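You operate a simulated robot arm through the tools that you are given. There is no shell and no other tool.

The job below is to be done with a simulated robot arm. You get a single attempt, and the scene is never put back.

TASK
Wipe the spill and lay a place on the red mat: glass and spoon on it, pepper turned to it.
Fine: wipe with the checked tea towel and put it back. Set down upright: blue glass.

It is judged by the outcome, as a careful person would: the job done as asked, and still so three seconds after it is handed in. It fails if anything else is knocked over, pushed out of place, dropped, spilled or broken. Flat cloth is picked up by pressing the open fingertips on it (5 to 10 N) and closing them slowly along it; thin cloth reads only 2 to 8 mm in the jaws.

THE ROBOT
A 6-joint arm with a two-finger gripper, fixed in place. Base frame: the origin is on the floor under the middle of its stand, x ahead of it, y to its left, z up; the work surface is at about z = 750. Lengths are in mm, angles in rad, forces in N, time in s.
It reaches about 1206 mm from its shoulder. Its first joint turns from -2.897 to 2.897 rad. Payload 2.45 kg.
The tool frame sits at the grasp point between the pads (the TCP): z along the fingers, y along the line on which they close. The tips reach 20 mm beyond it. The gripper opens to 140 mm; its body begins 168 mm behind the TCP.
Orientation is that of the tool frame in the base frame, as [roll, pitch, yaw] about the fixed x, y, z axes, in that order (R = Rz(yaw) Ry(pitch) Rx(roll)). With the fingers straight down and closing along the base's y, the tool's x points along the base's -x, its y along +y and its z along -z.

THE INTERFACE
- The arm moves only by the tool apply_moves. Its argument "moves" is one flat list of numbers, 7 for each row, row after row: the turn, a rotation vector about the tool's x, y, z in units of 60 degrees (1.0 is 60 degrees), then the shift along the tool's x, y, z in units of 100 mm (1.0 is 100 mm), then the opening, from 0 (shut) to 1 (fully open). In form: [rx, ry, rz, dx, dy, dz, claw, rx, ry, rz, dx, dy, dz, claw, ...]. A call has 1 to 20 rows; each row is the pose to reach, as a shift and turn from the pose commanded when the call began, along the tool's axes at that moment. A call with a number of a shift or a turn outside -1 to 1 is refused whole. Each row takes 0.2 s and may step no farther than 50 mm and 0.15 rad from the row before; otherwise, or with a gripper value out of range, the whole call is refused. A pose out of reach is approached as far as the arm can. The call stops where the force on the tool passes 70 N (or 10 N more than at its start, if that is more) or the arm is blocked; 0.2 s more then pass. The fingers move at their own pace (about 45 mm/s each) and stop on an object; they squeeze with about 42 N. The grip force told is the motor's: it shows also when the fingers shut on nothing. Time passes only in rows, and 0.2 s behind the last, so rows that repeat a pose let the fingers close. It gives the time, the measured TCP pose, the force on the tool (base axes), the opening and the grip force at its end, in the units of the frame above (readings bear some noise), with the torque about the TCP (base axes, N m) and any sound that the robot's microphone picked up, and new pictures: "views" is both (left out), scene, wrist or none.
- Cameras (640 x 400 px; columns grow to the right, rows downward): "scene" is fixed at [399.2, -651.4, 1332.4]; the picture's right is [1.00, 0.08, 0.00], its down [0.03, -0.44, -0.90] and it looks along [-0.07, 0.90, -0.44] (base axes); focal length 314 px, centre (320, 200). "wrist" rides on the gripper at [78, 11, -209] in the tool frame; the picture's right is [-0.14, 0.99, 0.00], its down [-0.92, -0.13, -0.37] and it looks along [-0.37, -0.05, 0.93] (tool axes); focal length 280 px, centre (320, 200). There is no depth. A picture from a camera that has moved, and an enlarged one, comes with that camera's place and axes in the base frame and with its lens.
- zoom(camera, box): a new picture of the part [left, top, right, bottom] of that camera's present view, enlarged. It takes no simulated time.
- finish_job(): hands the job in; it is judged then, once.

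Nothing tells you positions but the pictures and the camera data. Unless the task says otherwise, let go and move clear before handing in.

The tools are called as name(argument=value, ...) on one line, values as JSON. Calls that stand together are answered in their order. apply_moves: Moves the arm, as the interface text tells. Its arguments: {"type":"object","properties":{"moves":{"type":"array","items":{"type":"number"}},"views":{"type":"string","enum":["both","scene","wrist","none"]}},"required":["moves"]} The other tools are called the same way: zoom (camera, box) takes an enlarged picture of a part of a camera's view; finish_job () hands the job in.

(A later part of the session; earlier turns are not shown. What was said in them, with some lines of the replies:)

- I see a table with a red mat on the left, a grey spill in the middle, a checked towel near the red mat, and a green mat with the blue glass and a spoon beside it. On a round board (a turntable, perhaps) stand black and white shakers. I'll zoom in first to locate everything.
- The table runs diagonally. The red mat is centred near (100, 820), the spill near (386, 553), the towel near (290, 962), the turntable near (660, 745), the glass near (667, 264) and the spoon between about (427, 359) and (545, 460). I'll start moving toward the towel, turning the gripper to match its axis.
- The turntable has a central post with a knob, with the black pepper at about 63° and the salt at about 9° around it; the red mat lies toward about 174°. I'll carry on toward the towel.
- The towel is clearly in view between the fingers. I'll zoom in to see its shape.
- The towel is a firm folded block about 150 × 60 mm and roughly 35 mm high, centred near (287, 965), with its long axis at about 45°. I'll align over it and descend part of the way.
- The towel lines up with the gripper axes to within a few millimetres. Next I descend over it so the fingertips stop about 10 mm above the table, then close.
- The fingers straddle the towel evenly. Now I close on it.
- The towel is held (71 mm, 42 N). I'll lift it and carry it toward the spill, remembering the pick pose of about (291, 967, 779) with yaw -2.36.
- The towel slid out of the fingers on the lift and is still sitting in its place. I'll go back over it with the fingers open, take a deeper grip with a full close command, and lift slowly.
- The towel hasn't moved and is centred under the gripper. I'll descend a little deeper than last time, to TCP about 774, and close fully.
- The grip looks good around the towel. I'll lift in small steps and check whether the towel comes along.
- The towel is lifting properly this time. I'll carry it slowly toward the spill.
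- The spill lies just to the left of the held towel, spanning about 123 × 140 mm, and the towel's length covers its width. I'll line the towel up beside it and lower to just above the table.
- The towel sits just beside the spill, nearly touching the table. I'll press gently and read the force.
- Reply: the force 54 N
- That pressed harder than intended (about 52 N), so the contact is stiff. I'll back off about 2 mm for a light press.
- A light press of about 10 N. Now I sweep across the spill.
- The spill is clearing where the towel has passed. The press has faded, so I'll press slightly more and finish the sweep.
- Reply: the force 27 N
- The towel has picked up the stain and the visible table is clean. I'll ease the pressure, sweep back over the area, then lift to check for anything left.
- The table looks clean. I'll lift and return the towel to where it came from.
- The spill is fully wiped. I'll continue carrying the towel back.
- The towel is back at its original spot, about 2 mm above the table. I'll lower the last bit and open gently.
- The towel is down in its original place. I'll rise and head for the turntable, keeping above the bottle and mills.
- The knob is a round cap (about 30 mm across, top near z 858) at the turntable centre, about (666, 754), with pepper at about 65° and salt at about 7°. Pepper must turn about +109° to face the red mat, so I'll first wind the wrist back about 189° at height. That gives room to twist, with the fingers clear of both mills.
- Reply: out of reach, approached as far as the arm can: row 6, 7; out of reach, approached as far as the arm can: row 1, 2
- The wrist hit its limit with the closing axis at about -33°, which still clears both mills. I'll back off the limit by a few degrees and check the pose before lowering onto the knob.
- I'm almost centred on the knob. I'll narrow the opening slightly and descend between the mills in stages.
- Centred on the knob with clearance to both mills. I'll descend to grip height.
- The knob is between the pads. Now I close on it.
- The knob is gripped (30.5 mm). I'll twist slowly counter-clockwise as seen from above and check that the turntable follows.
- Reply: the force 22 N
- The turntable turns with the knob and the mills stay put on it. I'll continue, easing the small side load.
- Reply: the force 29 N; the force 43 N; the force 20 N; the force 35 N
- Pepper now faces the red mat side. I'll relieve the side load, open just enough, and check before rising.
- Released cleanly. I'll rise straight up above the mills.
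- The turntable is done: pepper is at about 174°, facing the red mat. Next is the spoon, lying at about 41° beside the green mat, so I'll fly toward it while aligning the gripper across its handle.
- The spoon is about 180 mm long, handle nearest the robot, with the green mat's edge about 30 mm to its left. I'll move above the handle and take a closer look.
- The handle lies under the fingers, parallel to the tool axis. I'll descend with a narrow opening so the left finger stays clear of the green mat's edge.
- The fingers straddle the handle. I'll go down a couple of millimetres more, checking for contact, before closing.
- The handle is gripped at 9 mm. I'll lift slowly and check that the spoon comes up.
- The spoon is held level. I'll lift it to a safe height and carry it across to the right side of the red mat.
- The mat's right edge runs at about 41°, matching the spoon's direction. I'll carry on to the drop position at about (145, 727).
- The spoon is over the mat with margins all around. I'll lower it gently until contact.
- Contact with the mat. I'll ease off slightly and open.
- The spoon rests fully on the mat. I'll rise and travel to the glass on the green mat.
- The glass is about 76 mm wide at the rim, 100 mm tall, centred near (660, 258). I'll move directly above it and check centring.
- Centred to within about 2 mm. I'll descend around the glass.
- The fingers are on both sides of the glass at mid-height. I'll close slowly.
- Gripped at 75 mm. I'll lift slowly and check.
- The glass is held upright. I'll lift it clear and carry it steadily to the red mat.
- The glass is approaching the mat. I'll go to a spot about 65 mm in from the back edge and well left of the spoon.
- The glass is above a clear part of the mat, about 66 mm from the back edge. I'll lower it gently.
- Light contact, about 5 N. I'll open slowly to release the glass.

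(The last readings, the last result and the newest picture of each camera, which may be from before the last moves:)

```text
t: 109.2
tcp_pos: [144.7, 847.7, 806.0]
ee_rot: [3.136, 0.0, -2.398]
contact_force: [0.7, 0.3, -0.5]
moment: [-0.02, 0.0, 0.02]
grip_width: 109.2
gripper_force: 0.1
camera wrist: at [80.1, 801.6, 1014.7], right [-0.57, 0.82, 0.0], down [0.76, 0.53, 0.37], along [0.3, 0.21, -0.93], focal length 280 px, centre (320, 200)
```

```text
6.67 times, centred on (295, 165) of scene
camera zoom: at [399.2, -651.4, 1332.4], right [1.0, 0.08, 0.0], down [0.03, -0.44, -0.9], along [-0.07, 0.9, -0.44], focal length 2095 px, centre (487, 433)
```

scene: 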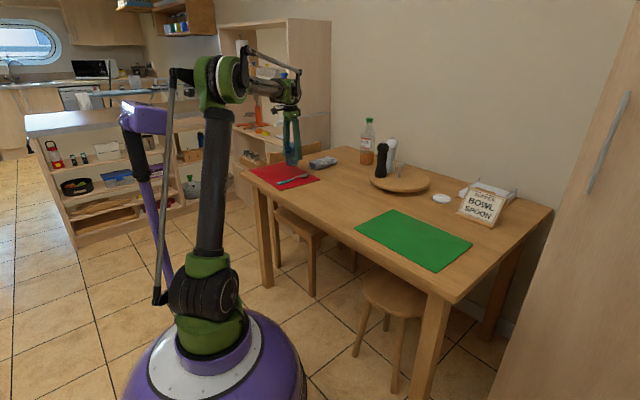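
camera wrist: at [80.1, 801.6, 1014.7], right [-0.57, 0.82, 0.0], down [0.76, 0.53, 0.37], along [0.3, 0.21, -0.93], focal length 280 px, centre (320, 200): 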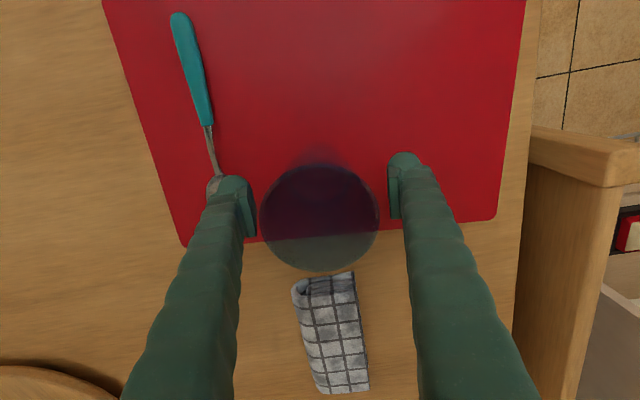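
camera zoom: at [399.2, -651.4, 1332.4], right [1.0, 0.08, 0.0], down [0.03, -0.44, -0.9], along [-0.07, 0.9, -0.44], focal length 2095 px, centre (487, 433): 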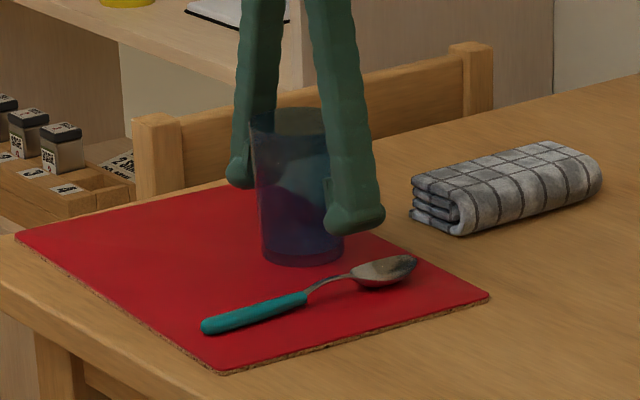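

The glass stands upright on the mat and the fingers are clear of it. I'll rise straight up and move away.

apply_moves(moves=[0, 0, 0, 0, 0, -0.15, 0.78, 0, 0, 0, 0, 0, -0.4, 0.78, 0, 0, 0, 0, 0, -0.7, 0.78, 0, 0, 0, 0, 0, -1.0, 0.78], views="none")

apply_moves(moves=[0, 0, 0, 0, 0, -0.4, 0.78, 0, 0, 0, 0, 0, -0.8, 0.78, 0, 0, 0, 0.3, 0, -1.0, 0.78, 0, 0, 0, 0.7, -0.1, -1.0, 0.78, 0, 0, 0, 1.0, -0.3, -1.0, 0.78], views="both")

zoom(camera="scene", box=[230, 120, 400, 220])

zoom(camera="scene", box=[340, 110, 540, 280])

```text
t: 110.2
tcp_pos: [143.8, 845.9, 907.2]
ee_rot: [3.135, 0.001, -2.398]
contact_force: [-0.1, -0.2, -0.2]
moment: [-0.05, -0.01, -0.03]
grip_width: 109.3
gripper_force: 0.1
```

```text
t: 111.4
tcp_pos: [91.6, 757.3, 1008.4]
ee_rot: [3.135, -0.001, -2.397]
contact_force: [-0.2, 0.2, -0.4]
moment: [-0.07, -0.01, -0.01]
grip_width: 109.0
gripper_force: 0.0
camera wrist: at [27.1, 711.1, 1216.6], right [-0.57, 0.82, 0.0], down [0.76, 0.53, 0.37], along [0.3, 0.21, -0.93], focal length 280 px, centre (320, 200)
```

scene: 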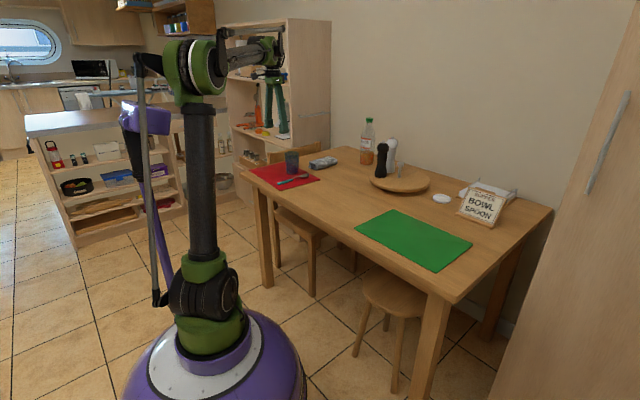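
wrist: 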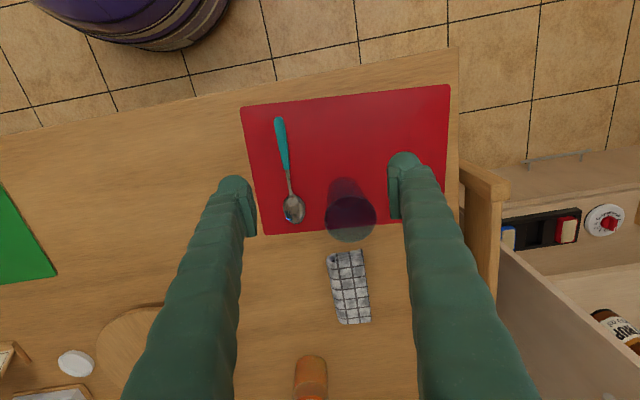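

```text
3.76 times, centred on (315, 170) of scene
camera zoom: at [399.2, -651.4, 1332.4], right [1.0, 0.08, 0.0], down [0.03, -0.44, -0.9], along [-0.07, 0.9, -0.44], focal length 1183 px, centre (339, 313)
```

zoom: 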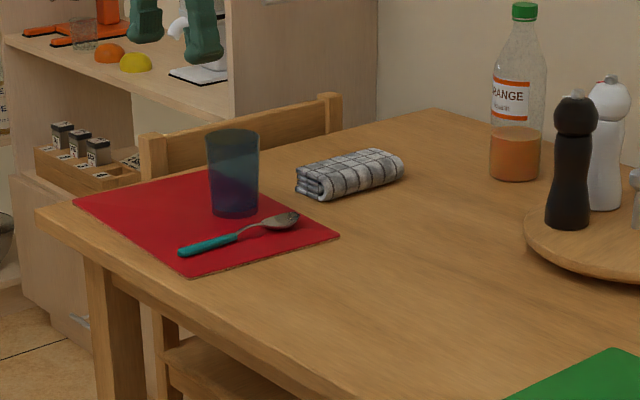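

```text
2.35 times, centred on (440, 195) of scene
camera zoom: at [399.2, -651.4, 1332.4], right [1.0, 0.08, 0.0], down [0.03, -0.44, -0.9], along [-0.07, 0.9, -0.44], focal length 740 px, centre (38, 212)
```

zoom: 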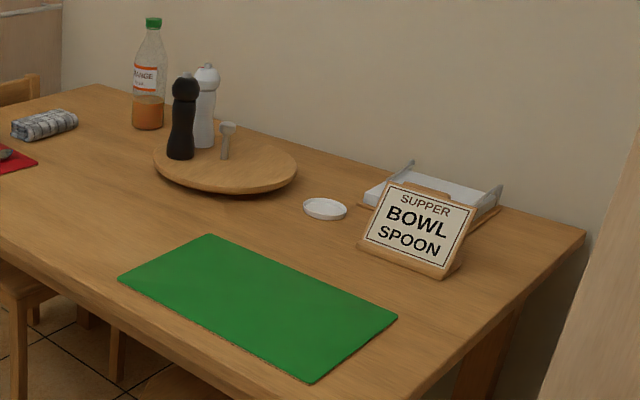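

The spill is wiped, the towel is back in place, and the spoon and upright glass are on the red mat with the pepper turned toward it. I'll back the arm off a bit more and take a last look.

apply_moves(moves=[0, 0, 0, 0.1, -0.35, -0.2, 0.78, 0, 0, 0, 0.2, -0.7, -0.4, 0.78, 0, 0, 0, 0.3, -1.0, -0.5, 0.78, 0, 0, 0, 0.3, -1.0, -0.5, 0.78], views="both")

```text
t: 112.4
tcp_pos: [139.2, 663.0, 1056.2]
ee_rot: [3.136, 0.001, -2.396]
contact_force: [0.4, -0.2, 0.5]
moment: [0.04, -0.01, 0.03]
grip_width: 109.0
gripper_force: 0.0
camera wrist: at [73.9, 618.0, 1264.4], right [-0.57, 0.82, 0.0], down [0.76, 0.53, 0.37], along [0.3, 0.21, -0.93], focal length 280 px, centre (320, 200)
```

scene: 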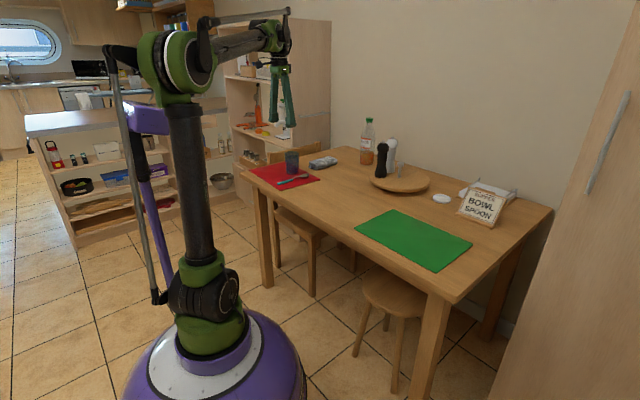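
wrist: 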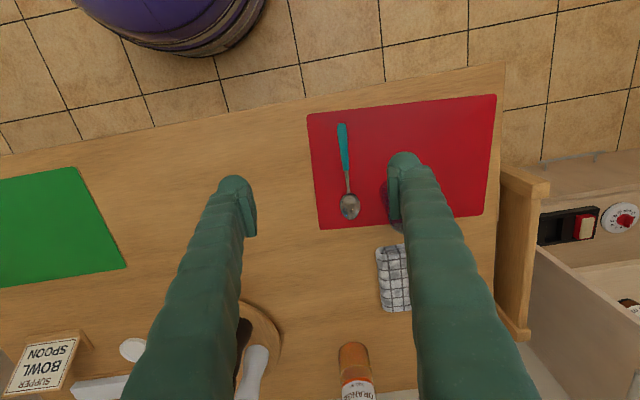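

The table is clean, the towel is back where it was, and the glass and spoon are on the red mat with the pepper facing it. The arm is clear of everything, so I'm handing in the job.

finish_job()

```text
The job is handed in.
```

The place is laid on the red mat and the job is handed in; I haven't seen a verdict.

- **Spill:** I wiped it up with the checked tea towel, and the last pictures show the table clean there. The first lift of the towel slipped in the fingers, but it stayed put and the second grip held.
- **Towel:** It is back in its original spot and at its original angle, now visibly stained.
- **Spoon:** It lies flat on the right side of the red mat, bowl toward the middle of the table.
- **Glass:** The blue glass stands upright on the red mat, to the left of the spoon and about 65 mm in from the mat's back edge.
- **Pepper:** I took the black mill as the pepper. I turned the turntable by its centre knob until that mill faced the red mat, with both mills still standing.

I saw nothing knocked over or pushed out of place in the final views. The gripper is open, and the arm is raised clear of everything on the table.
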